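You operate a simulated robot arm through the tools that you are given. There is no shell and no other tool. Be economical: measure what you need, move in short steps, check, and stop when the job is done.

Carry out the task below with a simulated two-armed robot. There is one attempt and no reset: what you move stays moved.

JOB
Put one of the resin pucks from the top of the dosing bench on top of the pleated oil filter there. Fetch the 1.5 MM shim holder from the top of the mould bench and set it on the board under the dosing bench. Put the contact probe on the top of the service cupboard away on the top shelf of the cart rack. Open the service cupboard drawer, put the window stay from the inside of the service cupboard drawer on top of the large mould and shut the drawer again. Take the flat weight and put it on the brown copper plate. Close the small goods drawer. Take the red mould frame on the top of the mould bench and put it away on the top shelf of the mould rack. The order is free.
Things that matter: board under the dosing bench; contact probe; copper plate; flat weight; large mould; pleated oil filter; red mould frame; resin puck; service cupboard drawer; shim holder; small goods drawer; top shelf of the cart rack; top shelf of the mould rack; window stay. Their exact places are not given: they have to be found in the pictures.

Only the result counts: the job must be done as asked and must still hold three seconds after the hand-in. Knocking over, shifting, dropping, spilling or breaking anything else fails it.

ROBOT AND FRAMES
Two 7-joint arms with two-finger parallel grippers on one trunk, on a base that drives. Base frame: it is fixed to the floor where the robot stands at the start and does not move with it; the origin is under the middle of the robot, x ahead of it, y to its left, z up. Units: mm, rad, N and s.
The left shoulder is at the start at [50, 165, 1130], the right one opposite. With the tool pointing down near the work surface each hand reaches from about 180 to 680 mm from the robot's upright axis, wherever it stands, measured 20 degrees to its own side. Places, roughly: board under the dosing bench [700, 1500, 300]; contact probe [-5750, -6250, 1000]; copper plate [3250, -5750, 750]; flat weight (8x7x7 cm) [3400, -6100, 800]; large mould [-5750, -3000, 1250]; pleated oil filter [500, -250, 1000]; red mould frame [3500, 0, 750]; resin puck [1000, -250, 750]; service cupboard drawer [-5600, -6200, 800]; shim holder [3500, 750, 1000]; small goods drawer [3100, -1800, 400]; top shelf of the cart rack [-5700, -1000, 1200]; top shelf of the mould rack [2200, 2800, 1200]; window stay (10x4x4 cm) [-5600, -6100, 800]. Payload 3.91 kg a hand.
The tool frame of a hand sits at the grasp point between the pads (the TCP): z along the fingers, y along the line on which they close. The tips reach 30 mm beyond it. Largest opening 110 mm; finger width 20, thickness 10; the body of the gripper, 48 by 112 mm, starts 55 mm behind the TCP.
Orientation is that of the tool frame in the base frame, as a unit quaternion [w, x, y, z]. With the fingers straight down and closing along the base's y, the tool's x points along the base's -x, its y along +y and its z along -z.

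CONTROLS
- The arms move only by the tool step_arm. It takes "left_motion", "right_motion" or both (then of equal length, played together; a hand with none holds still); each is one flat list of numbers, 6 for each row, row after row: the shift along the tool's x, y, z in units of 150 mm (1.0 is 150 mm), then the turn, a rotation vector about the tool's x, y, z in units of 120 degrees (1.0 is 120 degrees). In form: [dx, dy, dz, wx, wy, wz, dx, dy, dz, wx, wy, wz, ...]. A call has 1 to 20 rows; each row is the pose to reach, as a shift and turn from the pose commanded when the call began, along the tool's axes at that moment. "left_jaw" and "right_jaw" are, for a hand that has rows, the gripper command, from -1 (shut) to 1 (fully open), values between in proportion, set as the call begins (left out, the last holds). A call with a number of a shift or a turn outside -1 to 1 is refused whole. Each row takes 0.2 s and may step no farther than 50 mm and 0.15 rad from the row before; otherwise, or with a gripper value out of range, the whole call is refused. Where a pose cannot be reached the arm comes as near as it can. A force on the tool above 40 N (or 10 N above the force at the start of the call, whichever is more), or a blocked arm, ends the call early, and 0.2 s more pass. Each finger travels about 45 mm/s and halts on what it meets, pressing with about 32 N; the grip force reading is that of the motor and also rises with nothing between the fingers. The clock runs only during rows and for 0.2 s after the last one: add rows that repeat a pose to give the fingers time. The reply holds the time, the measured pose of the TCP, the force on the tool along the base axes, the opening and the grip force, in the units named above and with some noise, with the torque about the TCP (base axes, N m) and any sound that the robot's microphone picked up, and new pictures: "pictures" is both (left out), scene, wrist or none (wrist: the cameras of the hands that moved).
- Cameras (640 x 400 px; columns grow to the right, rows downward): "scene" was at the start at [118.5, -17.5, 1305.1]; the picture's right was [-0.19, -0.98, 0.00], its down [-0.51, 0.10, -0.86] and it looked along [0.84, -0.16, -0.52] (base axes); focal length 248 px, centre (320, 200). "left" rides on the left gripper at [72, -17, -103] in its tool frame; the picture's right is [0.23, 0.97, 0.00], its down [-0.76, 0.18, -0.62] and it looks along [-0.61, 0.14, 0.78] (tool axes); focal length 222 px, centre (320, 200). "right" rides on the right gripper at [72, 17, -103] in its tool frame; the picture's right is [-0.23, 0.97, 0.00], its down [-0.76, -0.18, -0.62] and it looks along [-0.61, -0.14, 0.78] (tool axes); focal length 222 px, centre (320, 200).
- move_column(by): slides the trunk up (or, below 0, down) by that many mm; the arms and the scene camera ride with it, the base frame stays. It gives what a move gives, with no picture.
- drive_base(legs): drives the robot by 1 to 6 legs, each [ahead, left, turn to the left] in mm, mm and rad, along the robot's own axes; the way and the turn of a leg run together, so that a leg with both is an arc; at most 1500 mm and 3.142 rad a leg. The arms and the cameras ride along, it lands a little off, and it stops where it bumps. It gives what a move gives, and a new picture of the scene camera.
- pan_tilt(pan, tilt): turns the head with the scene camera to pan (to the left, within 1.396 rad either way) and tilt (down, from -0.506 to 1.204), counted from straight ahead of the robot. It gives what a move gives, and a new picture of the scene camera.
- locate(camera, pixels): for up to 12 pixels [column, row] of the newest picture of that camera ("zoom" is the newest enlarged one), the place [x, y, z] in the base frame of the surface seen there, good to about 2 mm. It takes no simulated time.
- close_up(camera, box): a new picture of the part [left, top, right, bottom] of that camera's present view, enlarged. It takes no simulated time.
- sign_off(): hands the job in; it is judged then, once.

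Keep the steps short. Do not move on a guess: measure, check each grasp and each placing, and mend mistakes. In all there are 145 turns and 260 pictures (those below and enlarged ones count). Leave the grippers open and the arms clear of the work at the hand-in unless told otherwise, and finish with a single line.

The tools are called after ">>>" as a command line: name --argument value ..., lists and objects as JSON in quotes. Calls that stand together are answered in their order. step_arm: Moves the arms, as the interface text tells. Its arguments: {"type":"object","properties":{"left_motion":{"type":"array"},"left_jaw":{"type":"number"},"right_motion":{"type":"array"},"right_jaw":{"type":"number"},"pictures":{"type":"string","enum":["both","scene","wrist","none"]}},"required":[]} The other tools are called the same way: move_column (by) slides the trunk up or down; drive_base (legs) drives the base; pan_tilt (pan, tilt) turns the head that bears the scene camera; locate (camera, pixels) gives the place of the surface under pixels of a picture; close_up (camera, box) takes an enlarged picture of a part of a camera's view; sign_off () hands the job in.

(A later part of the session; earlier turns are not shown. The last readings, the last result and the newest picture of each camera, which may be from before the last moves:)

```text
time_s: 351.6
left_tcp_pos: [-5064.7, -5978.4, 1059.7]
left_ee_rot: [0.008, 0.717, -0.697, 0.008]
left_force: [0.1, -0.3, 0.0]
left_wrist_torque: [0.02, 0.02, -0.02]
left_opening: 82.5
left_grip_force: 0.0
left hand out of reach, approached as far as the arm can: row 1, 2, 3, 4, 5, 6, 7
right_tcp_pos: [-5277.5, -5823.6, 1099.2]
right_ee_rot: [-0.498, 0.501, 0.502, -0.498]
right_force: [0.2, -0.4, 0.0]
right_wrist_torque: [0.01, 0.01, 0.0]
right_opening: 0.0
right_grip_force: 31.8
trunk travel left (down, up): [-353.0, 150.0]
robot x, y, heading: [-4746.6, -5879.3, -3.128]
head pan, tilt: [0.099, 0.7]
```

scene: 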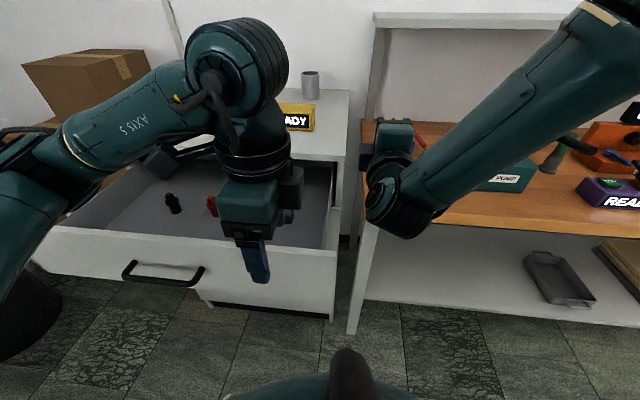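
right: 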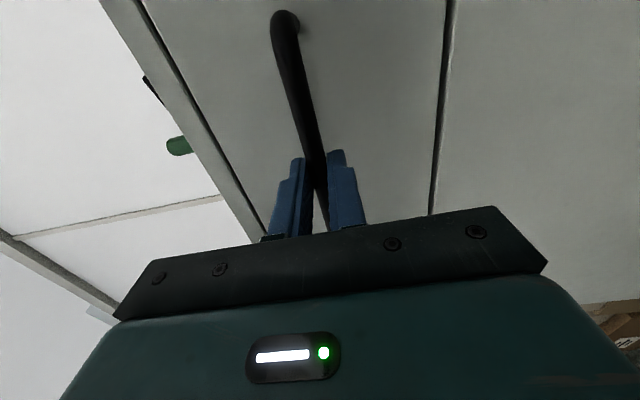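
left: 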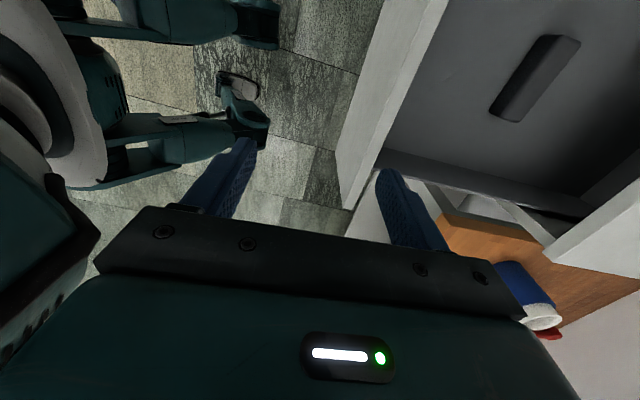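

The wrist is at a joint limit this way round. Check the stay's exact direction, then turn the wrist the other way.

>>> locate --camera "left" --pixels '[[500, 105], [520, 118], [548, 40], [575, 42], [535, 78], [515, 85], [555, 75], [450, 100]]'

>>> step_arm --left_motion '[0, 0, 0, 0, 0, -0.07, 0, 0, 0, 0, 0, -0.14, 0, 0, 0, 0, 0, -0.21, 0, 0, 0, 0, 0, -0.28, 0, 0, 0, 0, 0, -0.35, 0, 0, 0, 0, 0, -0.42, 0, 0, 0, 0, 0, -0.49, 0, 0, 0, 0, 0, -0.56, 0, 0, 0, 0, 0, -0.63, 0, 0, 0, 0, 0, -0.7, 0, 0, 0, 0, 0, -0.75, 0, 0, 0, 0, 0, -0.75]' --pictures "none"

>>> step_arm --left_motion '[-0.1, 0, 0, 0, 0, -0.07, -0.2, 0, 0, 0, 0, -0.14, -0.3, 0, 0, 0, 0, -0.21, -0.4, 0, 0, 0, 0, -0.28, -0.5, 0, 0, 0, 0, -0.35, -0.6, 0, 0, 0, 0, -0.42, -0.7, 0, 0, 0, 0, -0.49, -0.8, 0, 0, 0, 0, -0.56, -0.9, 0, 0, 0, 0, -0.63, -1.0, 0, 0, 0, 0, -0.7, -1.0, 0, 0, 0, 0, -0.75, -1.0, 0, 0, 0, 0, -0.75]' --pictures "both"

```text
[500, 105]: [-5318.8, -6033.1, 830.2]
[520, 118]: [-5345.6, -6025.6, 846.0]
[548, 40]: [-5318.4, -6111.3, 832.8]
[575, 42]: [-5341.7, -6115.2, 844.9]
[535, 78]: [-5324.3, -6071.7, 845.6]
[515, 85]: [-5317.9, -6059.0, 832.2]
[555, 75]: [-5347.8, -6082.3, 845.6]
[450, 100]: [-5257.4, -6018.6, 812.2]
```

```text
time_s: 354.2
left_tcp_pos: [-5068.5, -5977.5, 1054.5]
left_ee_rot: [0.011, 1.0, 0.016, 0.0]
left_force: [0.3, -0.1, -0.3]
left_wrist_torque: [0.01, -0.01, -0.02]
left_opening: 82.8
left_grip_force: 0.0
right_tcp_pos: [-5276.7, -5824.2, 1099.9]
right_ee_rot: [-0.499, 0.5, 0.502, -0.499]
right_force: [0.3, 0.1, -0.7]
right_wrist_torque: [-0.01, 0.02, 0.02]
right_opening: 0.1
right_grip_force: 31.7
trunk travel left (down, up): [-353.0, 150.0]
robot x, y, heading: [-4750.4, -5879.9, -3.129]
head pan, tilt: [0.099, 0.7]
```

```text
time_s: 356.8
left_tcp_pos: [-5219.6, -5982.3, 1053.5]
left_ee_rot: [0.008, 0.696, 0.718, -0.008]
left_force: [0.6, 0.5, -0.2]
left_wrist_torque: [0.0, 0.03, 0.01]
left_opening: 82.5
left_grip_force: 0.1
right_tcp_pos: [-5278.0, -5823.7, 1100.6]
right_ee_rot: [-0.499, 0.5, 0.503, -0.498]
right_force: [-0.1, -0.5, 0.1]
right_wrist_torque: [-0.01, 0.03, 0.0]
right_opening: 0.1
right_grip_force: 32.3
trunk travel left (down, up): [-353.0, 150.0]
robot x, y, heading: [-4748.6, -5883.4, -3.126]
head pan, tilt: [0.099, 0.7]
```

scene: 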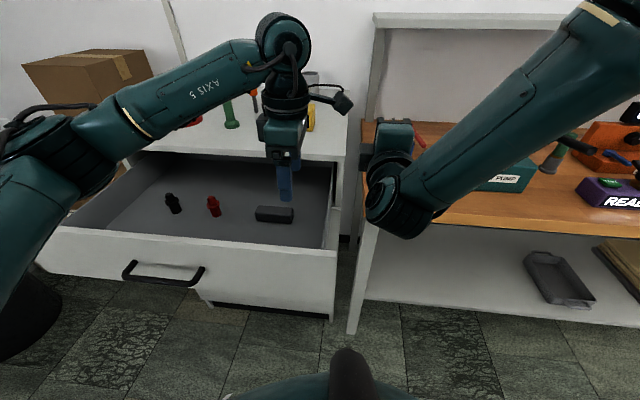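
left: 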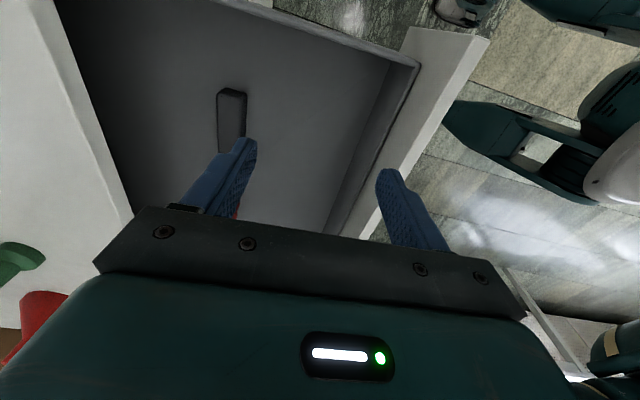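

Works the other way round. Stay centre ≈(-5336,-6070), top 846. Move above and halfway down.

>>> step_arm --left_motion '[-0.11, -0.16, 0, 0, 0, 0, -0.22, -0.32, 0, 0, 0, 0, -0.34, -0.48, 0, 0, 0, 0, -0.45, -0.64, 0, 0, 0, 0, -0.563, -0.79, 0.1, 0, 0, 0, -0.563, -0.79, 0.35, 0, 0, 0, -0.563, -0.79, 0.6, 0, 0, 0, -0.563, -0.79, 0.6, 0, 0, 0]' --pictures "both"

>>> close_up --camera "left" --box '[180, 40, 460, 220]'

```text
time_s: 358.6
left_tcp_pos: [-5336.1, -6069.2, 966.3]
left_ee_rot: [0.008, 0.696, 0.718, -0.009]
left_force: [-0.2, -0.1, -0.3]
left_wrist_torque: [0.02, 0.03, 0.04]
left_opening: 82.4
left_grip_force: 0.0
right_tcp_pos: [-5275.3, -5823.9, 1099.3]
right_ee_rot: [-0.499, 0.5, 0.502, -0.499]
right_force: [-0.5, -0.3, -0.3]
right_wrist_torque: [0.0, 0.04, 0.0]
right_opening: 0.1
right_grip_force: 31.4
trunk travel left (down, up): [-353.0, 150.0]
robot x, y, heading: [-4749.4, -5878.8, -3.129]
head pan, tilt: [0.099, 0.7]
```

scene: 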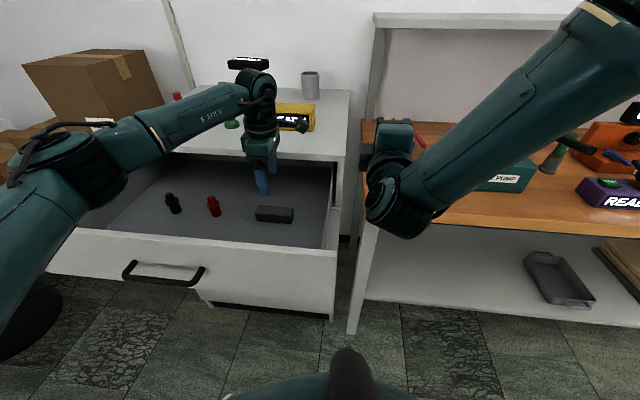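
left: 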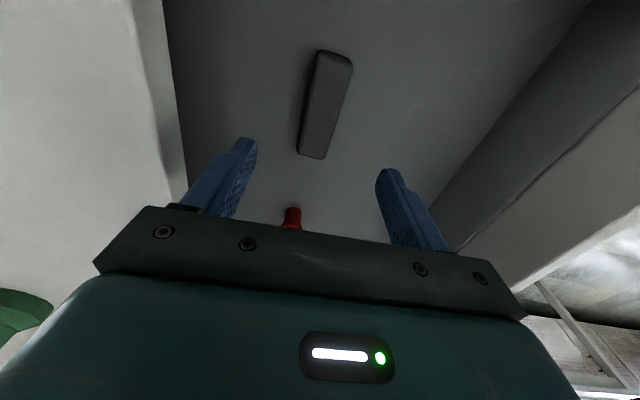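

```text
2.22 times, centred on (320, 130) of left
```

zoom: 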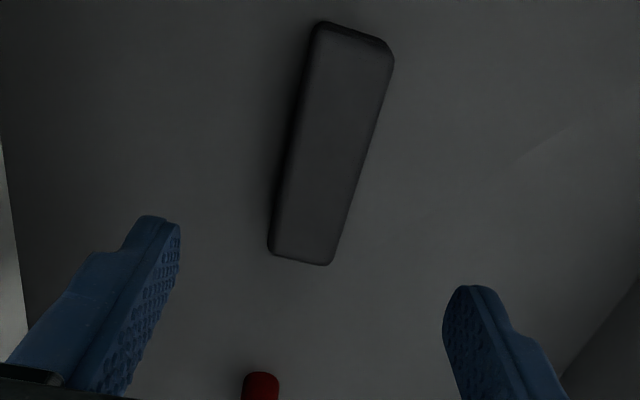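

>>> locate --camera "zoom" --pixels '[[318, 35], [385, 60], [275, 245], [325, 258], [328, 140], [295, 150], [355, 150], [150, 230], [465, 300]]'

```text
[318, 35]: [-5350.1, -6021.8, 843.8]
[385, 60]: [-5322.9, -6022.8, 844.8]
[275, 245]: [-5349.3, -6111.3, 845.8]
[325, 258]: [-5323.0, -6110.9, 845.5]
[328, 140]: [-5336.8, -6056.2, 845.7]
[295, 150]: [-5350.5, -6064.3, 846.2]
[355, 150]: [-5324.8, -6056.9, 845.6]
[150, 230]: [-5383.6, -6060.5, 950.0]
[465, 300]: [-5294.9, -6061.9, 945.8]
```

Aligned. Descend 121 mm and grip.

>>> step_arm --left_motion '[0, 0, 0.25, 0, 0, 0, 0, 0, 0.5, 0, 0, 0, 0, 0, 0.7, 0, 0, 0, 0, 0, 0.79, 0, 0, 0, 0, 0, 0.8, 0, 0, 0]' --pictures "none"

>>> step_arm --left_motion '[0, 0, 0, 0, 0, 0, 0, 0, 0, 0, 0, 0, 0, 0, 0, 0, 0, 0, 0, 0, 0, 0, 0, 0, 0, 0, 0, 0, 0, 0]' --left_jaw -1 --pictures "wrist"

>>> step_arm --left_motion '[0, 0, -0.04, 0, 0, 0, 0, 0, -0.12, 0, 0, 0, 0, 0, -0.22, 0, 0, 0, 0, 0, -0.35, 0, 0, 0, 0, 0, -0.5, 0, 0, 0, 0, 0, -0.7, 0, 0, 0, 0, 0, -0.9, 0, 0, 0, 0, 0, -1.0, 0, 0, 0, 0, 0, -1.0, 0, 0, 0]' --pictures "wrist"

```text
time_s: 359.8
left_tcp_pos: [-5333.8, -6073.7, 848.4]
left_ee_rot: [0.008, 0.696, 0.718, -0.008]
left_force: [0.7, 0.1, -0.5]
left_wrist_torque: [-0.01, 0.03, -0.03]
left_opening: 82.3
left_grip_force: 0.0
right_tcp_pos: [-5276.6, -5823.7, 1100.0]
right_ee_rot: [-0.498, 0.5, 0.503, -0.499]
right_force: [0.7, 0.5, -0.5]
right_wrist_torque: [-0.03, -0.01, 0.0]
right_opening: 0.1
right_grip_force: 32.0
trunk travel left (down, up): [-353.0, 150.0]
robot x, y, heading: [-4744.4, -5879.1, -3.124]
head pan, tilt: [0.099, 0.7]
```

```text
time_s: 361.0
left_tcp_pos: [-5335.4, -6074.8, 847.4]
left_ee_rot: [0.009, 0.696, 0.718, -0.008]
left_force: [0.8, -0.3, -0.4]
left_wrist_torque: [0.04, -0.01, -0.02]
left_opening: 34.4
left_grip_force: 32.1
right_tcp_pos: [-5276.8, -5823.7, 1100.0]
right_ee_rot: [-0.499, 0.5, 0.502, -0.499]
right_force: [0.0, 0.7, 0.1]
right_wrist_torque: [-0.03, 0.0, 0.01]
right_opening: 0.0
right_grip_force: 31.7
trunk travel left (down, up): [-353.0, 150.0]
robot x, y, heading: [-4743.2, -5878.8, -3.126]
head pan, tilt: [0.099, 0.7]
```

left: 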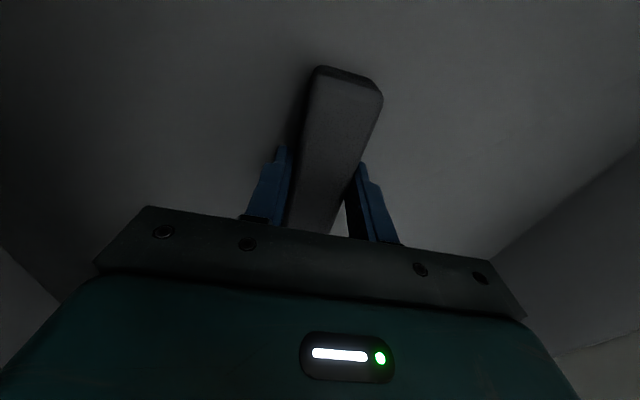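

```text
time_s: 363.0
left_tcp_pos: [-5336.0, -6069.9, 996.4]
left_ee_rot: [0.009, 0.696, 0.718, -0.009]
left_force: [-0.1, -0.2, -0.5]
left_wrist_torque: [-0.02, 0.01, -0.03]
left_opening: 34.2
left_grip_force: 31.7
right_tcp_pos: [-5277.1, -5824.2, 1100.4]
right_ee_rot: [-0.498, 0.501, 0.502, -0.499]
right_force: [0.1, -0.1, -0.9]
right_wrist_torque: [-0.01, 0.03, -0.01]
right_opening: 0.0
right_grip_force: 32.1
trunk travel left (down, up): [-353.0, 150.0]
robot x, y, heading: [-4746.6, -5879.5, -3.127]
head pan, tilt: [0.099, 0.7]
```

left: 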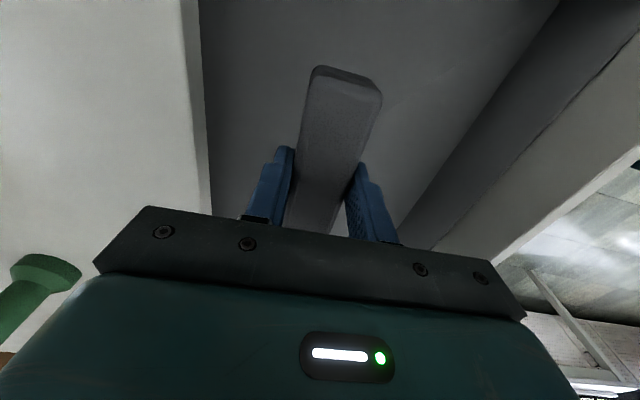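

Stay held. Raise it 80 mm more, pull back 150 mm, then back the base away.

>>> step_arm --left_motion '[0, 0, -0.15, 0, 0, 0, 0, 0, -0.35, 0, 0, 0, 0, 0, -0.55, 0, 0, 0, 0, 0.15, -0.55, 0, 0, 0, 0, 0.35, -0.55, 0, 0, 0, 0, 0.55, -0.55, 0, 0, 0, 0, 0.75, -0.55, 0, 0, 0, 0, 1.0, -0.55, 0, 0, 0, 0, 1.0, -0.55, 0, 0, 0]' --pictures "none"

>>> drive_base --legs '[[-300, 0, 0], [0, 270, 0]]'

>>> move_column --by -205

```text
time_s: 365.0
left_tcp_pos: [-5185.3, -6065.1, 1079.0]
left_ee_rot: [0.009, 0.696, 0.718, -0.009]
left_force: [-0.2, 0.7, -0.7]
left_wrist_torque: [-0.04, 0.01, 0.04]
left_opening: 34.3
left_grip_force: 32.2
right_tcp_pos: [-5276.9, -5823.7, 1098.3]
right_ee_rot: [-0.499, 0.501, 0.501, -0.499]
right_force: [-0.7, 0.4, -0.1]
right_wrist_torque: [0.02, -0.01, 0.04]
right_opening: 0.1
right_grip_force: 32.0
trunk travel left (down, up): [-353.0, 150.0]
robot x, y, heading: [-4749.0, -5879.8, -3.126]
head pan, tilt: [0.099, 0.7]
```

```text
time_s: 369.6
left_tcp_pos: [-4880.3, -6323.3, 1078.4]
left_ee_rot: [0.008, 0.695, 0.719, -0.008]
left_force: [-0.3, 0.4, -0.7]
left_wrist_torque: [-0.03, -0.01, 0.07]
left_opening: 34.3
left_grip_force: 32.2
right_tcp_pos: [-4972.5, -6083.7, 1100.0]
right_ee_rot: [-0.498, 0.499, 0.503, -0.5]
right_force: [-0.1, 0.1, 0.1]
right_wrist_torque: [0.01, -0.01, 0.02]
right_opening: 0.0
right_grip_force: 32.1
trunk travel left (down, up): [-353.0, 150.0]
robot x, y, heading: [-4444.1, -6136.6, -3.118]
head pan, tilt: [0.099, 0.7]
```

scene: 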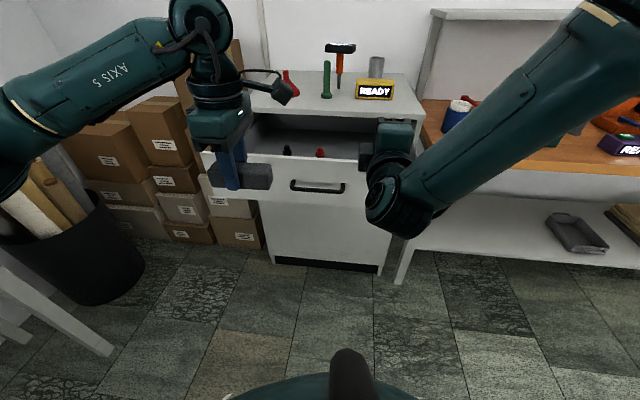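

```text
time_s: 371.8
left_tcp_pos: [-4880.1, -6322.8, 874.4]
left_ee_rot: [0.009, 0.695, 0.719, -0.007]
left_force: [0.4, -0.8, -1.1]
left_wrist_torque: [-0.02, 0.0, 0.01]
left_opening: 34.5
left_grip_force: 32.1
right_tcp_pos: [-4974.2, -6082.3, 894.3]
right_ee_rot: [-0.498, 0.499, 0.503, -0.499]
right_force: [-0.1, 0.0, -0.1]
right_wrist_torque: [0.0, -0.01, 0.01]
right_opening: 0.0
right_grip_force: 31.7
trunk travel left (down, up): [-148.0, 355.0]
robot x, y, heading: [-4441.1, -6137.2, -3.124]
head pan, tilt: [0.099, 0.7]
```

Right fist is at z 894, y −6083, left of the handle ends. Push the drawer by driving ahead 390 mm.

>>> drive_base --legs '[[390, 0, 0]]'

>>> locate --camera "scene" --pixels '[[300, 215], [330, 230], [300, 270], [340, 290]]'

```text
time_s: 374.2
left_tcp_pos: [-5270.5, -6330.2, 874.0]
left_ee_rot: [0.009, 0.696, 0.718, -0.009]
left_force: [0.2, -0.3, -1.0]
left_wrist_torque: [0.0, -0.03, 0.01]
left_opening: 34.7
left_grip_force: 32.1
right_tcp_pos: [-5361.7, -6089.5, 895.2]
right_ee_rot: [-0.498, 0.5, 0.503, -0.499]
right_force: [-0.5, -0.2, -0.2]
right_wrist_torque: [-0.01, 0.02, 0.04]
right_opening: 0.1
right_grip_force: 32.2
trunk travel left (down, up): [-148.0, 355.0]
robot x, y, heading: [-4830.3, -6142.2, -3.127]
head pan, tilt: [0.099, 0.7]
```

scene: 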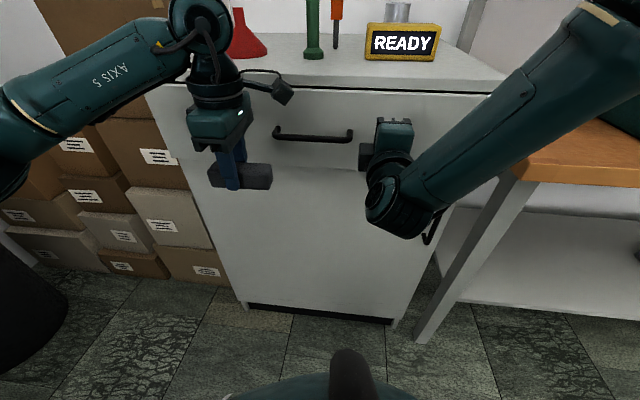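

```text
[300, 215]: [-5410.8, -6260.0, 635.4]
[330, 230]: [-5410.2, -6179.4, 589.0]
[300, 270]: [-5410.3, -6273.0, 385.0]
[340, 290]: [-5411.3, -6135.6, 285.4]
```

Nearly shut. Finish with the arm in 5 mm steps (force-limited).

>>> step_arm --right_motion '[0, 0, 0.033, 0, 0, 0, 0, 0, 0.066, 0, 0, 0, 0, 0, 0.1, 0, 0, 0, 0, 0, 0.133, 0, 0, 0, 0, 0, 0.166, 0, 0, 0]' --pictures "scene"

>>> locate --camera "scene" --pixels '[[330, 155], [340, 150], [300, 155], [340, 105], [300, 180], [330, 165]]'

```text
time_s: 375.5
left_tcp_pos: [-5266.5, -6327.7, 875.2]
left_ee_rot: [0.008, 0.696, 0.718, -0.01]
left_force: [0.2, -0.8, -0.3]
left_wrist_torque: [-0.02, -0.01, -0.01]
left_opening: 34.6
left_grip_force: 31.9
right_tcp_pos: [-5381.2, -6088.4, 895.0]
right_ee_rot: [-0.497, 0.5, 0.503, -0.499]
right_force: [20.5, 3.1, 7.4]
right_wrist_torque: [-0.04, 0.26, -0.28]
right_opening: 0.0
right_grip_force: 31.7
trunk travel left (down, up): [-148.0, 355.0]
robot x, y, heading: [-4833.4, -6142.2, -3.132]
head pan, tilt: [0.099, 0.7]
stopped in row 5 (right hand): the force on the tool passed its limit at 42 N (the readings are from after the stop); the commanded pose is now the measured one
```

scene: 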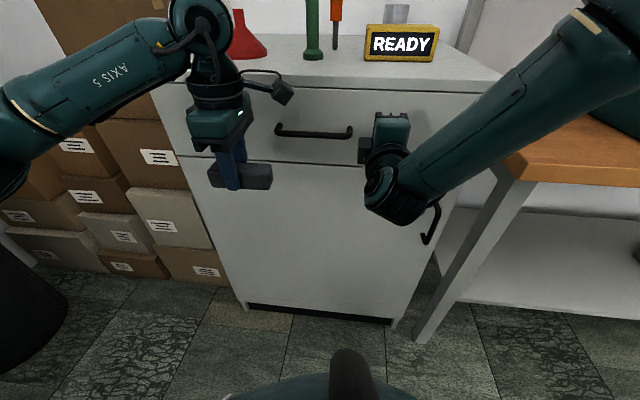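

```text
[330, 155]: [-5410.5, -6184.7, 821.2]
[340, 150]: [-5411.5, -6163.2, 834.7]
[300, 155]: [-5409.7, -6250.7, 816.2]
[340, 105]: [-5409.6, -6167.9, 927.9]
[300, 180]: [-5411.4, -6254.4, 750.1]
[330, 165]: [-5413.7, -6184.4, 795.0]
```

Drawer is flush. Back off, raise the trunk, and turn the right hand to point down.

>>> drive_base --legs '[[-260, 0, 0]]'

>>> move_column --by 353

>>> step_arm --right_motion '[0, 0, 0, -0.0385, 0.0385, 0.0385, 0, 0, 0, -0.077, 0.077, 0.077, 0, 0, 0, -0.1155, 0.1155, 0.1155, 0, 0, 0, -0.154, 0.154, 0.154, 0, 0, 0, -0.1925, 0.1925, 0.1925, 0, 0, 0, -0.231, 0.231, 0.231, 0, 0, 0, -0.2695, 0.2695, 0.2695, 0, 0, 0, -0.308, 0.308, 0.308, 0, 0, 0, -0.3465, 0.3465, 0.3465, 0, 0, 0, -0.385, 0.385, 0.385, 0, 0, 0, -0.4235, 0.4235, 0.4235, 0, 0, 0, -0.462, 0.462, 0.462, 0, 0, 0, -0.5005, 0.5005, 0.5005, 0, 0, 0, -0.539, 0.539, 0.539, 0, 0, 0, -0.577, 0.577, 0.577, 0, 0, 0, -0.577, 0.577, 0.577]' --right_jaw 1 --pictures "scene"

```text
time_s: 377.4
left_tcp_pos: [-5008.6, -6325.0, 875.2]
left_ee_rot: [0.008, 0.696, 0.718, -0.009]
left_force: [-0.2, -0.1, -0.5]
left_wrist_torque: [-0.03, 0.01, 0.01]
left_opening: 34.7
left_grip_force: 31.7
right_tcp_pos: [-5123.0, -6085.1, 893.4]
right_ee_rot: [-0.496, 0.502, 0.505, -0.498]
right_force: [0.5, -0.4, -0.3]
right_wrist_torque: [-0.02, -0.04, -0.04]
right_opening: 0.0
right_grip_force: 31.9
trunk travel left (down, up): [-148.0, 355.0]
robot x, y, heading: [-4571.9, -6138.2, -3.129]
head pan, tilt: [0.099, 0.7]
```

scene: 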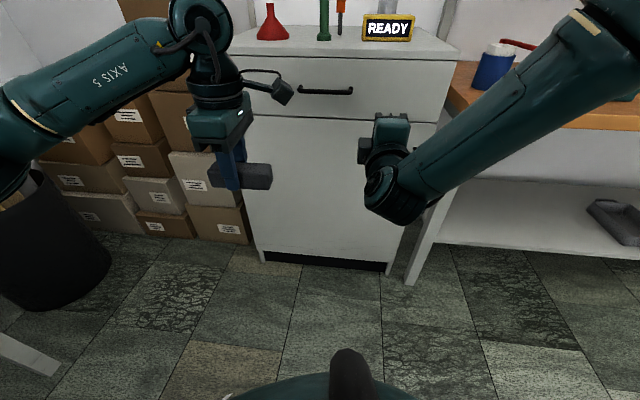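

```text
time_s: 380.8
left_tcp_pos: [-5009.0, -6326.1, 1227.0]
left_ee_rot: [0.008, 0.696, 0.718, -0.008]
left_force: [0.8, -0.2, -0.7]
left_wrist_torque: [0.0, -0.01, 0.0]
left_opening: 34.8
left_grip_force: 31.8
right_tcp_pos: [-5124.1, -6085.9, 1246.3]
right_ee_rot: [-0.497, 0.501, 0.505, -0.498]
right_force: [-0.3, -0.6, -0.4]
right_wrist_torque: [-0.01, -0.03, -0.01]
right_opening: 0.0
right_grip_force: 32.1
trunk travel left (down, up): [-501.0, 2.0]
robot x, y, heading: [-4571.9, -6141.4, -3.127]
head pan, tilt: [0.099, 0.7]
```

```text
time_s: 384.2
left_tcp_pos: [-5009.2, -6326.6, 1227.7]
left_ee_rot: [0.008, 0.696, 0.718, -0.007]
left_force: [0.7, -0.1, -0.8]
left_wrist_torque: [0.01, -0.01, -0.02]
left_opening: 34.3
left_grip_force: 32.3
right_tcp_pos: [-5123.5, -6085.7, 1246.8]
right_ee_rot: [-0.002, 1.0, 0.003, 0.007]
right_force: [0.0, 0.2, -0.9]
right_wrist_torque: [-0.01, -0.03, 0.02]
right_opening: 109.9
right_grip_force: 0.1
trunk travel left (down, up): [-501.0, 2.0]
robot x, y, heading: [-4570.3, -6138.5, -3.122]
head pan, tilt: [0.099, 0.7]
```

scene: 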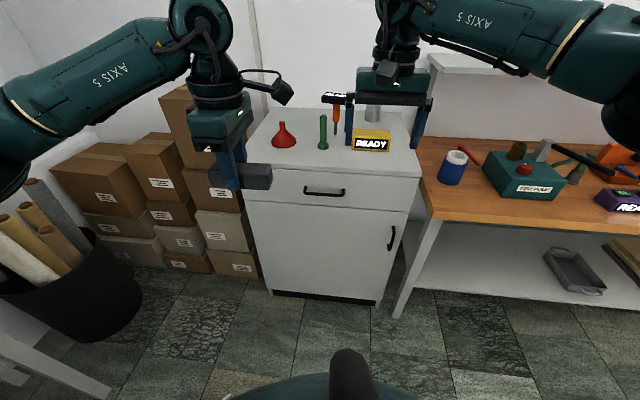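

>>> locate --camera "scene" --pixels '[[175, 95], [168, 110], [100, 155], [336, 97], [326, 95], [345, 96], [335, 115], [335, 130], [322, 118], [370, 135], [60, 220], [30, 190]]'

>>> close_up --camera "scene" --box '[300, 80, 400, 160]'

```text
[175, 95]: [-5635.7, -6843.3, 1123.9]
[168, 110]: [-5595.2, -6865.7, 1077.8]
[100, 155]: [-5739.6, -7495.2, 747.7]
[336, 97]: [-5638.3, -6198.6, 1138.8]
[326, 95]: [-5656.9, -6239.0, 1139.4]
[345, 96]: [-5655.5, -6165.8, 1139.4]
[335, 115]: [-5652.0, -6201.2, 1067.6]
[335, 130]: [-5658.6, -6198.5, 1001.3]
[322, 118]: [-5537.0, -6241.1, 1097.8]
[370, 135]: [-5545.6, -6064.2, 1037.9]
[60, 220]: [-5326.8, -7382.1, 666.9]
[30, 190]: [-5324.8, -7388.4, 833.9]
```

```text
5.00 times, centred on (350, 120) of scene
```

zoom: 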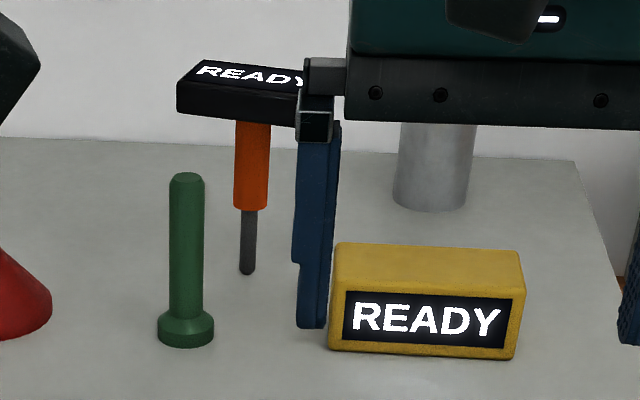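

Drive to within reach of the probe with the right hand kept above everything.

>>> drive_base --legs '[[460, 165, -0.015]]'

>>> close_up --camera "right" --box '[100, 20, 540, 260]'

```text
time_s: 387.1
left_tcp_pos: [-5462.1, -6481.5, 1227.2]
left_ee_rot: [0.008, 0.703, 0.711, -0.008]
left_force: [-0.2, -0.9, -0.8]
left_wrist_torque: [0.03, -0.03, -0.02]
left_opening: 34.4
left_grip_force: 31.9
right_tcp_pos: [-5573.1, -6239.6, 1246.2]
right_ee_rot: [-0.001, 1.0, -0.007, 0.006]
right_force: [-0.5, -0.5, 0.3]
right_wrist_torque: [0.0, 0.01, 0.02]
right_opening: 110.1
right_grip_force: 0.1
trunk travel left (down, up): [-501.0, 2.0]
robot x, y, heading: [-5019.2, -6301.4, 3.136]
head pan, tilt: [0.099, 0.7]
```

scene: 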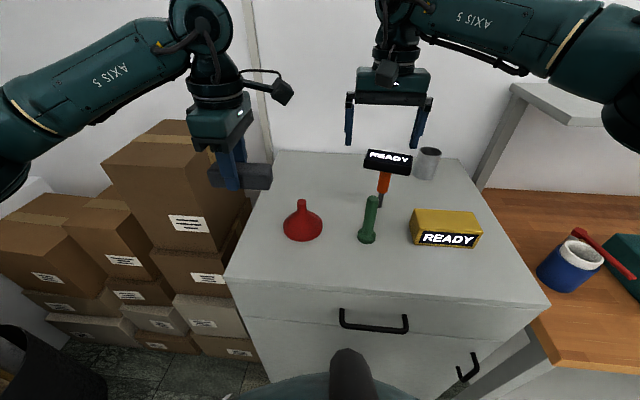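

```text
1.45 times, centred on (320, 140) of right
```

zoom: 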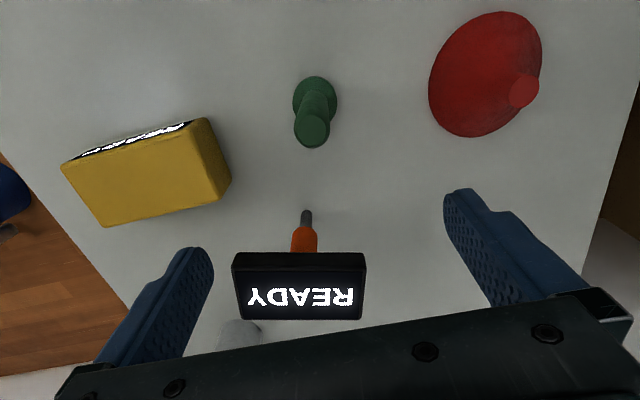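

>>> locate --camera "zoom" --pixels '[[240, 275], [358, 275], [240, 312], [355, 312], [300, 265], [300, 314], [305, 240], [306, 215], [313, 125]]'

```text
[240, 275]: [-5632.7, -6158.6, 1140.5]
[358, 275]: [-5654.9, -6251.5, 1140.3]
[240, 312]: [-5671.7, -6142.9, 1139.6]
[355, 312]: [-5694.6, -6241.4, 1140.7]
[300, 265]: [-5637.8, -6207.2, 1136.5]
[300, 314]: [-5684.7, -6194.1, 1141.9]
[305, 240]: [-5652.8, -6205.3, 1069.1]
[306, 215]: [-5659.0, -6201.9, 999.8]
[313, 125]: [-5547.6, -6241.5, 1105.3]
```

The head is ~102 × 42 mm, so I'll grip across its 42 mm depth: rotate the right wrist 104° while moving over its centre (-5664,-6198).

>>> step_arm --right_motion '[-0.047, -0.02, 0, 0, 0, 0.0665, -0.094, -0.041, 0, 0, 0, 0.133, -0.141, -0.062, 0, 0, 0, 0.1995, -0.188, -0.083, 0, 0, 0, 0.266, -0.235, -0.104, 0, 0, 0, 0.3325, -0.282, -0.125, 0, 0, 0, 0.399, -0.329, -0.146, 0, 0, 0, 0.4655, -0.376, -0.166, 0, 0, 0, 0.532, -0.423, -0.187, 0, 0, 0, 0.5985, -0.47, -0.208, 0, 0, 0, 0.665, -0.517, -0.229, 0, 0, 0, 0.7315, -0.564, -0.249, 0, 0, 0, 0.798, -0.61, -0.27, 0, 0, 0, 0.864, -0.61, -0.27, 0, 0, 0, 0.864]' --right_jaw 0.6 --pictures "both"

```text
time_s: 390.1
left_tcp_pos: [-5460.4, -6482.5, 1227.3]
left_ee_rot: [0.008, 0.703, 0.711, -0.009]
left_force: [0.2, 0.0, -0.8]
left_wrist_torque: [-0.02, 0.0, 0.03]
left_opening: 34.4
left_grip_force: 31.8
right_tcp_pos: [-5646.6, -6194.1, 1245.1]
right_ee_rot: [0.006, -0.611, 0.791, -0.003]
right_force: [-0.4, 0.2, 0.5]
right_wrist_torque: [0.01, -0.02, -0.03]
right_opening: 88.2
right_grip_force: 0.2
right hand out of reach, approached as far as the arm can: row 11, 12, 13, 14
trunk travel left (down, up): [-501.0, 2.0]
robot x, y, heading: [-5019.7, -6302.9, 3.137]
head pan, tilt: [0.099, 0.7]
```

scene: 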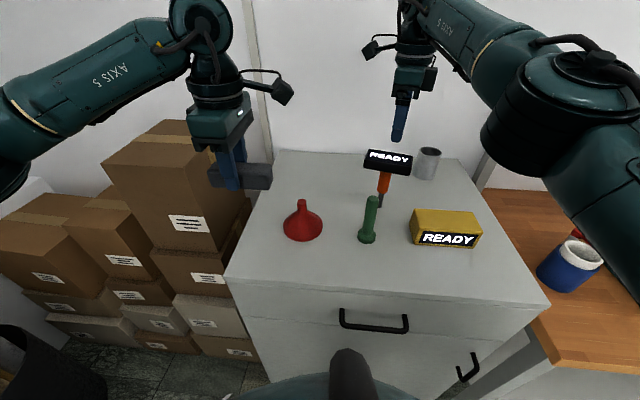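
right: 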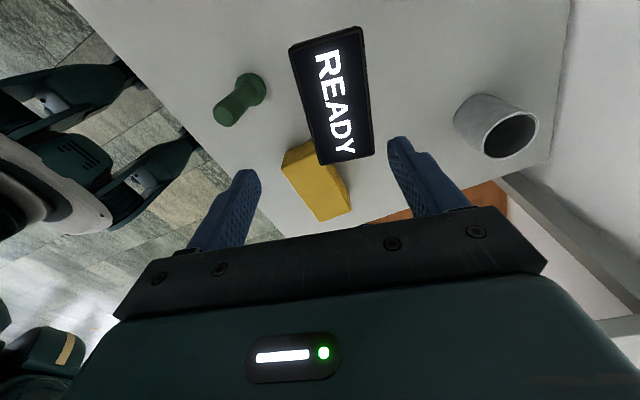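

>>> drive_base --legs '[[25, 0, 0]]'

>>> close_up --camera "right" --box '[180, 10, 480, 230]'

>>> locate --camera "zoom" --pixels '[[232, 85], [365, 45], [295, 310], [390, 290], [300, 150], [335, 180], [270, 190], [375, 160], [140, 330], [425, 270]]'

```text
time_s: 390.9
left_tcp_pos: [-5486.6, -6482.5, 1227.8]
left_ee_rot: [0.009, 0.703, 0.711, -0.008]
left_force: [-0.8, 0.4, -1.0]
left_wrist_torque: [-0.01, -0.01, -0.01]
left_opening: 34.8
left_grip_force: 31.8
right_tcp_pos: [-5672.4, -6195.7, 1243.9]
right_ee_rot: [0.005, -0.613, 0.79, -0.002]
right_force: [0.5, 0.4, 0.4]
right_wrist_torque: [-0.02, -0.03, 0.02]
right_opening: 87.9
right_grip_force: 0.1
trunk travel left (down, up): [-501.0, 2.0]
robot x, y, heading: [-5047.3, -6305.8, 3.141]
head pan, tilt: [0.099, 0.7]
```

scene: 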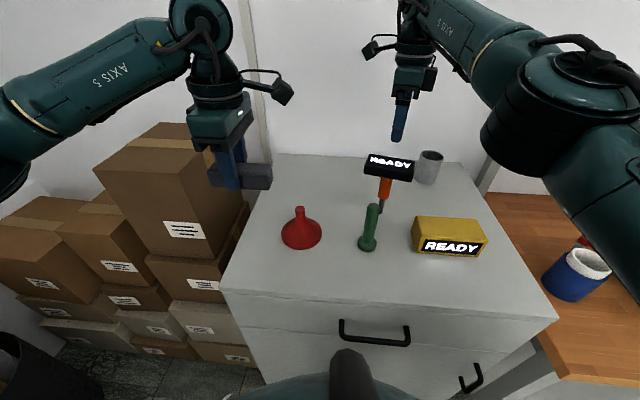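

```text
1.82 times, centred on (330, 120) of right
```

zoom: 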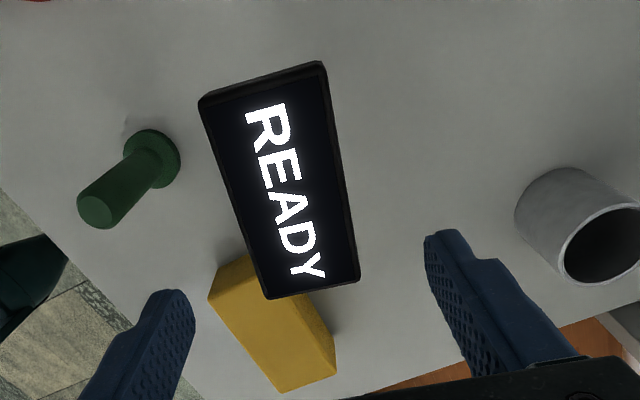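

```text
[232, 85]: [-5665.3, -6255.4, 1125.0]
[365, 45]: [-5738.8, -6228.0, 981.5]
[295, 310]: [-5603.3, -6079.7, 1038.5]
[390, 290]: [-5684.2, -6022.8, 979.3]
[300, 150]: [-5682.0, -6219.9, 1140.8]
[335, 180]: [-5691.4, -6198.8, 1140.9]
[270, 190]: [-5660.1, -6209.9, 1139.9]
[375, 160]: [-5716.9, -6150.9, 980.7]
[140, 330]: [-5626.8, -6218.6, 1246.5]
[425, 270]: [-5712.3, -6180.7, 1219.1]
```

>>> locate --camera "zoom" --pixels '[[240, 200], [338, 175], [210, 115], [318, 78], [274, 290], [350, 272], [255, 240], [345, 220]]'

```text
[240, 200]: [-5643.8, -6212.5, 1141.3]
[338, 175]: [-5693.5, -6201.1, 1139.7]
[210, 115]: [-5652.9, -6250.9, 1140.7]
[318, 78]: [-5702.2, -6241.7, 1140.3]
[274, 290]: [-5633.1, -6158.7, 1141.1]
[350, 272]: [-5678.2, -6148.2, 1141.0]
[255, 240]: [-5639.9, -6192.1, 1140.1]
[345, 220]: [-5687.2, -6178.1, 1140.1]
```

Head centre ≈(-5667,-6200). Small correction, descend to TCP z≈1130, grip.

>>> step_arm --right_motion '[0.018, -0.04, 0.1, 0, 0, 0, 0.018, -0.04, 0.25, 0, 0, 0, 0.018, -0.04, 0.4, 0, 0, 0, 0.018, -0.04, 0.55, 0, 0, 0, 0.018, -0.04, 0.68, 0, 0, 0, 0.018, -0.04, 0.75, 0, 0, 0, 0.018, -0.04, 0.75, 0, 0, 0]' --pictures "both"

>>> close_up --camera "scene" --box '[330, 60, 470, 220]'

```text
time_s: 392.5
left_tcp_pos: [-5485.8, -6482.2, 1226.8]
left_ee_rot: [0.008, 0.703, 0.711, -0.009]
left_force: [0.1, 0.0, -0.5]
left_wrist_torque: [-0.01, 0.0, -0.01]
left_opening: 34.6
left_grip_force: 32.2
right_tcp_pos: [-5665.6, -6199.0, 1130.1]
right_ee_rot: [0.005, -0.613, 0.79, -0.002]
right_force: [-0.2, -0.3, 0.5]
right_wrist_torque: [0.02, 0.0, -0.01]
right_opening: 88.1
right_grip_force: 0.0
trunk travel left (down, up): [-501.0, 2.0]
robot x, y, heading: [-5044.8, -6305.5, 3.137]
head pan, tilt: [0.099, 0.7]
```

scene: 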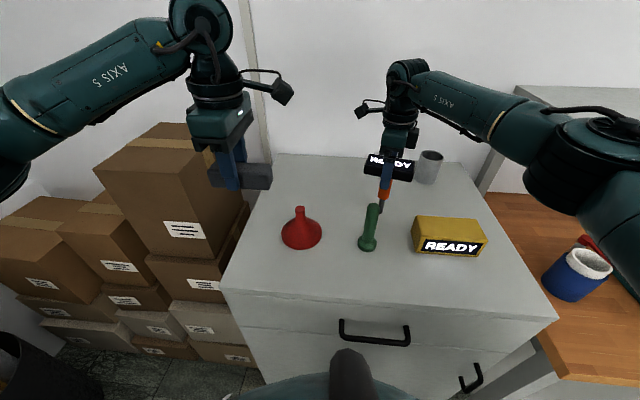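
right: 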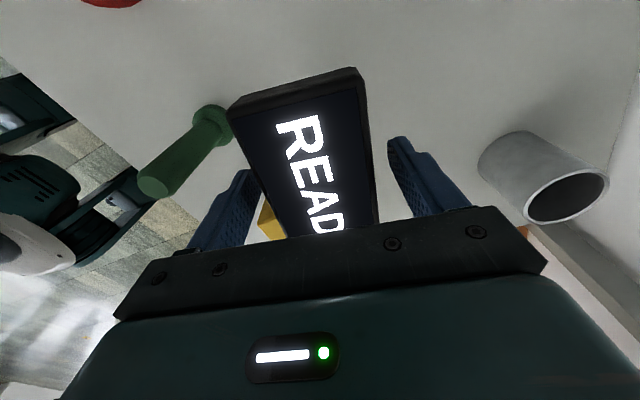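

```text
2.50 times, centred on (400, 140) of scene
```

zoom: 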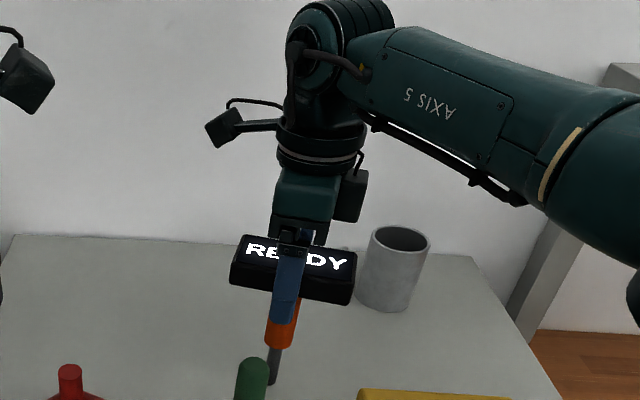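

The near-side gap is smaller; shift ~5 mm along tool −y, then close.

>>> step_arm --right_motion '[0, -0.018, 0, 0, 0, 0, 0, -0.035, 0, 0, 0, 0, 0, -0.035, 0, 0, 0, 0]' --pictures "none"

>>> step_arm --right_motion '[0, 0, 0, 0, 0, 0, 0, 0, 0, 0, 0, 0, 0, 0, 0, 0, 0, 0, 0, 0, 0, 0, 0, 0, 0, 0, 0, 0, 0, 0]' --right_jaw -1 --pictures "wrist"

>>> step_arm --right_motion '[0, 0, -0.03, 0, 0, 0, 0, 0, -0.08, 0, 0, 0, 0, 0, -0.15, 0, 0, 0, 0, 0, -0.25, 0, 0, 0, 0, 0, -0.25, 0, 0, 0]' --pictures "both"

```text
time_s: 393.3
left_tcp_pos: [-5485.9, -6481.5, 1226.0]
left_ee_rot: [0.009, 0.702, 0.712, -0.008]
left_force: [-0.8, -0.3, -1.2]
left_wrist_torque: [-0.02, 0.01, 0.0]
left_opening: 34.6
left_grip_force: 32.2
right_tcp_pos: [-5661.2, -6200.3, 1131.1]
right_ee_rot: [0.005, -0.613, 0.79, -0.002]
right_force: [-0.5, -0.3, 0.0]
right_wrist_torque: [0.0, 0.01, 0.02]
right_opening: 87.7
right_grip_force: 0.1
trunk travel left (down, up): [-501.0, 2.0]
robot x, y, heading: [-5046.8, -6305.8, 3.134]
head pan, tilt: [0.099, 0.7]
```

```text
time_s: 394.5
left_tcp_pos: [-5486.0, -6481.6, 1227.2]
left_ee_rot: [0.009, 0.703, 0.711, -0.009]
left_force: [0.2, 0.5, -1.1]
left_wrist_torque: [-0.01, 0.01, 0.0]
left_opening: 34.5
left_grip_force: 32.1
right_tcp_pos: [-5660.6, -6200.1, 1131.3]
right_ee_rot: [0.004, -0.614, 0.79, -0.001]
right_force: [-0.8, 0.5, 1.2]
right_wrist_torque: [0.05, 0.13, 0.0]
right_opening: 60.1
right_grip_force: 32.1
trunk travel left (down, up): [-501.0, 2.0]
robot x, y, heading: [-5048.0, -6306.7, 3.137]
head pan, tilt: [0.099, 0.7]
```

right: 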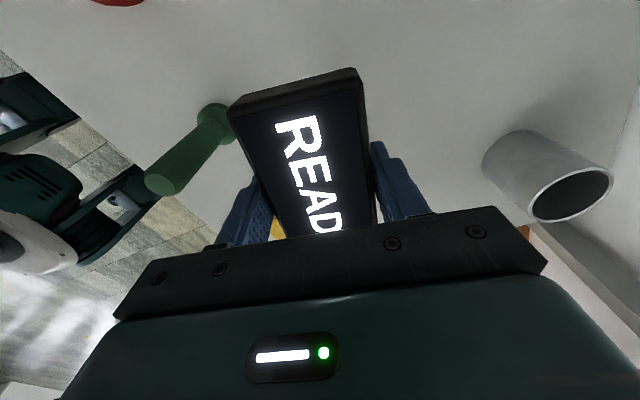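

```text
time_s: 395.7
left_tcp_pos: [-5486.8, -6481.5, 1226.6]
left_ee_rot: [0.009, 0.702, 0.712, -0.008]
left_force: [-0.1, 0.0, -1.3]
left_wrist_torque: [-0.03, -0.01, 0.0]
left_opening: 34.4
left_grip_force: 32.3
right_tcp_pos: [-5662.1, -6198.2, 1168.1]
right_ee_rot: [0.005, -0.612, 0.791, -0.002]
right_force: [0.1, 0.3, -0.6]
right_wrist_torque: [0.02, 0.01, 0.02]
right_opening: 59.8
right_grip_force: 32.2
trunk travel left (down, up): [-501.0, 2.0]
robot x, y, heading: [-5046.0, -6302.4, 3.137]
head pan, tilt: [0.099, 0.7]
```

scene: 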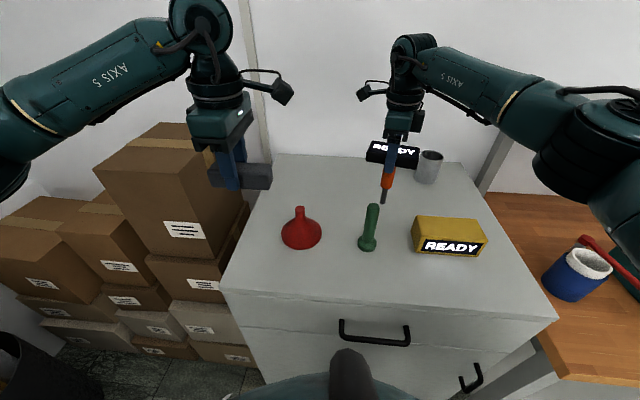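
right: 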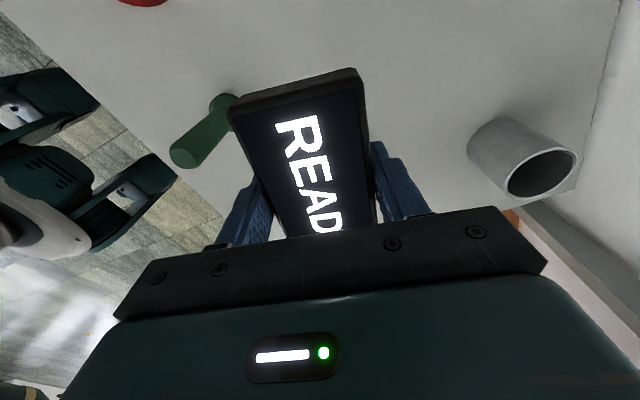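

Probe lifts with the hand. Lift 75 mm more, shift 25 mm away from the torch, then back out.

>>> step_arm --right_motion '[0, 0, -0.12, 0, 0, 0, -0.05, 0, -0.25, 0, 0, 0, -0.12, 0, -0.38, 0, 0, 0, -0.17, 0, -0.5, 0, 0, 0, -0.17, 0, -0.5, 0, 0, 0]' --pictures "none"

>>> drive_base --legs '[[-450, 0, 0]]'

>>> close_up --camera "scene" --box '[330, 60, 470, 220]'

```text
time_s: 396.9
left_tcp_pos: [-5485.3, -6482.8, 1227.7]
left_ee_rot: [0.008, 0.703, 0.711, -0.009]
left_force: [-0.2, -0.6, -0.1]
left_wrist_torque: [-0.02, 0.02, 0.01]
left_opening: 34.5
left_grip_force: 31.8
right_tcp_pos: [-5655.6, -6173.8, 1242.5]
right_ee_rot: [0.005, -0.613, 0.79, -0.003]
right_force: [0.9, -1.2, -1.9]
right_wrist_torque: [0.01, 0.02, -0.02]
right_opening: 59.9
right_grip_force: 32.2
trunk travel left (down, up): [-501.0, 2.0]
robot x, y, heading: [-5044.6, -6304.7, 3.137]
head pan, tilt: [0.099, 0.7]
```

```text
time_s: 399.6
left_tcp_pos: [-5025.0, -6482.5, 1227.3]
left_ee_rot: [0.008, 0.704, 0.71, -0.009]
left_force: [0.0, -0.2, -0.5]
left_wrist_torque: [-0.02, 0.01, 0.01]
left_opening: 34.4
left_grip_force: 32.0
right_tcp_pos: [-5192.2, -6172.9, 1242.0]
right_ee_rot: [0.005, -0.61, 0.792, -0.002]
right_force: [0.2, 1.0, -1.7]
right_wrist_torque: [0.01, 0.03, -0.01]
right_opening: 59.8
right_grip_force: 31.8
trunk travel left (down, up): [-501.0, 2.0]
robot x, y, heading: [-4582.1, -6305.1, 3.129]
head pan, tilt: [0.099, 0.7]
```

scene: 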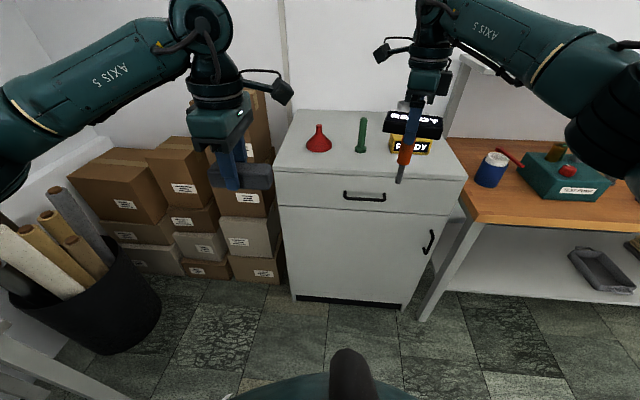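

```text
2.50 times, centred on (400, 140) of scene
```

zoom: 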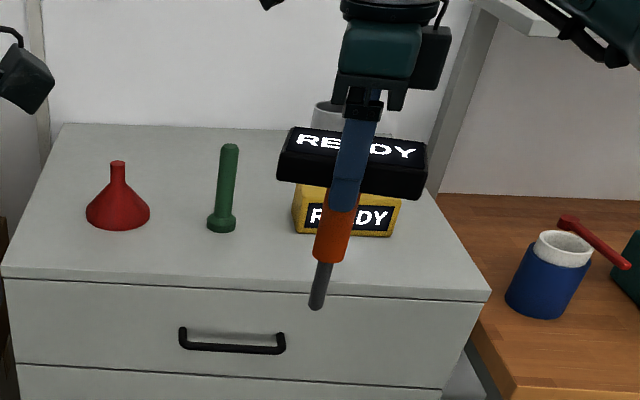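

Others undisturbed. Look right along the wall before strafing.

>>> pan_tilt --pan -1.0 --tilt 0.3

>>> locate --camera "scene" --pixels '[[200, 200], [300, 200], [400, 220], [500, 250], [150, 230], [250, 180]]'

```text
time_s: 401.0
left_tcp_pos: [-5024.9, -6481.2, 1226.4]
left_ee_rot: [0.009, 0.704, 0.71, -0.009]
left_force: [-0.4, -0.7, -0.7]
left_wrist_torque: [-0.04, -0.02, -0.04]
left_opening: 34.5
left_grip_force: 31.8
right_tcp_pos: [-5192.2, -6173.4, 1240.6]
right_ee_rot: [0.005, -0.611, 0.791, -0.003]
right_force: [0.5, -0.3, -2.2]
right_wrist_torque: [0.01, 0.02, 0.04]
right_opening: 59.8
right_grip_force: 32.1
trunk travel left (down, up): [-501.0, 2.0]
robot x, y, heading: [-4584.1, -6307.8, 3.133]
head pan, tilt: [-1.0, 0.3]
```

scene: 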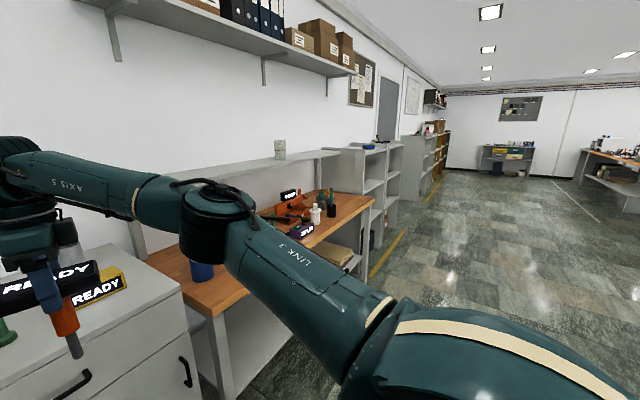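

```text
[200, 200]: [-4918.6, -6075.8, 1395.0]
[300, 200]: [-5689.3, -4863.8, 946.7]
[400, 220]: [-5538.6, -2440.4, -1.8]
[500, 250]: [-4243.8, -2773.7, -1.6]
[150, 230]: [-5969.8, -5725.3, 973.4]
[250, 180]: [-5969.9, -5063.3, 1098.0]
```

>>> drive_base --legs '[[-120, 0, 0.008], [0, -1450, 0], [0, -1450, 0]]'

>>> pan_tilt --pan -0.1 --tilt 0.3

```text
time_s: 427.7
left_tcp_pos: [-4903.8, -3521.9, 1226.5]
left_ee_rot: [0.009, 0.699, 0.715, -0.008]
left_force: [-0.9, -0.7, -1.6]
left_wrist_torque: [-0.03, -0.01, 0.0]
left_opening: 34.7
left_grip_force: 31.5
right_tcp_pos: [-5074.9, -3215.9, 1241.7]
right_ee_rot: [0.006, -0.617, 0.787, -0.002]
right_force: [0.0, -0.1, -2.5]
right_wrist_torque: [0.0, 0.02, 0.01]
right_opening: 59.7
right_grip_force: 32.2
trunk travel left (down, up): [-501.0, 2.0]
robot x, y, heading: [-4464.8, -3340.6, -3.132]
head pan, tilt: [-1.0, 0.3]
```

scene: 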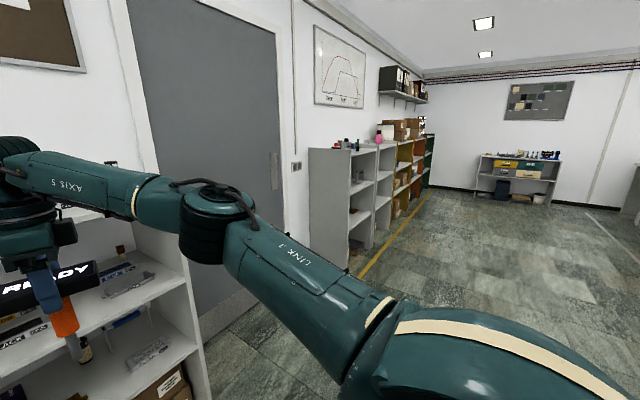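

```text
time_s: 428.9
left_tcp_pos: [-4903.7, -3521.9, 1226.1]
left_ee_rot: [0.009, 0.699, 0.715, -0.009]
left_force: [-0.3, 0.1, -1.0]
left_wrist_torque: [0.01, -0.01, 0.01]
left_opening: 34.6
left_grip_force: 31.6
right_tcp_pos: [-5075.3, -3216.3, 1242.6]
right_ee_rot: [0.006, -0.617, 0.787, -0.002]
right_force: [0.1, 0.3, -2.5]
right_wrist_torque: [-0.06, 0.01, 0.03]
right_opening: 59.5
right_grip_force: 32.0
trunk travel left (down, up): [-501.0, 2.0]
robot x, y, heading: [-4463.5, -3341.0, -3.13]
head pan, tilt: [-0.099, 0.3]
```

scene: 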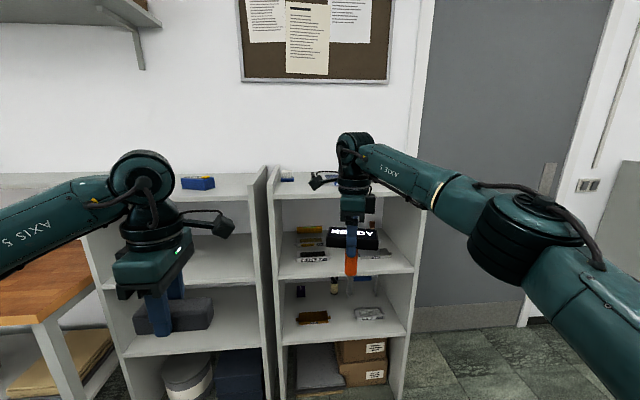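

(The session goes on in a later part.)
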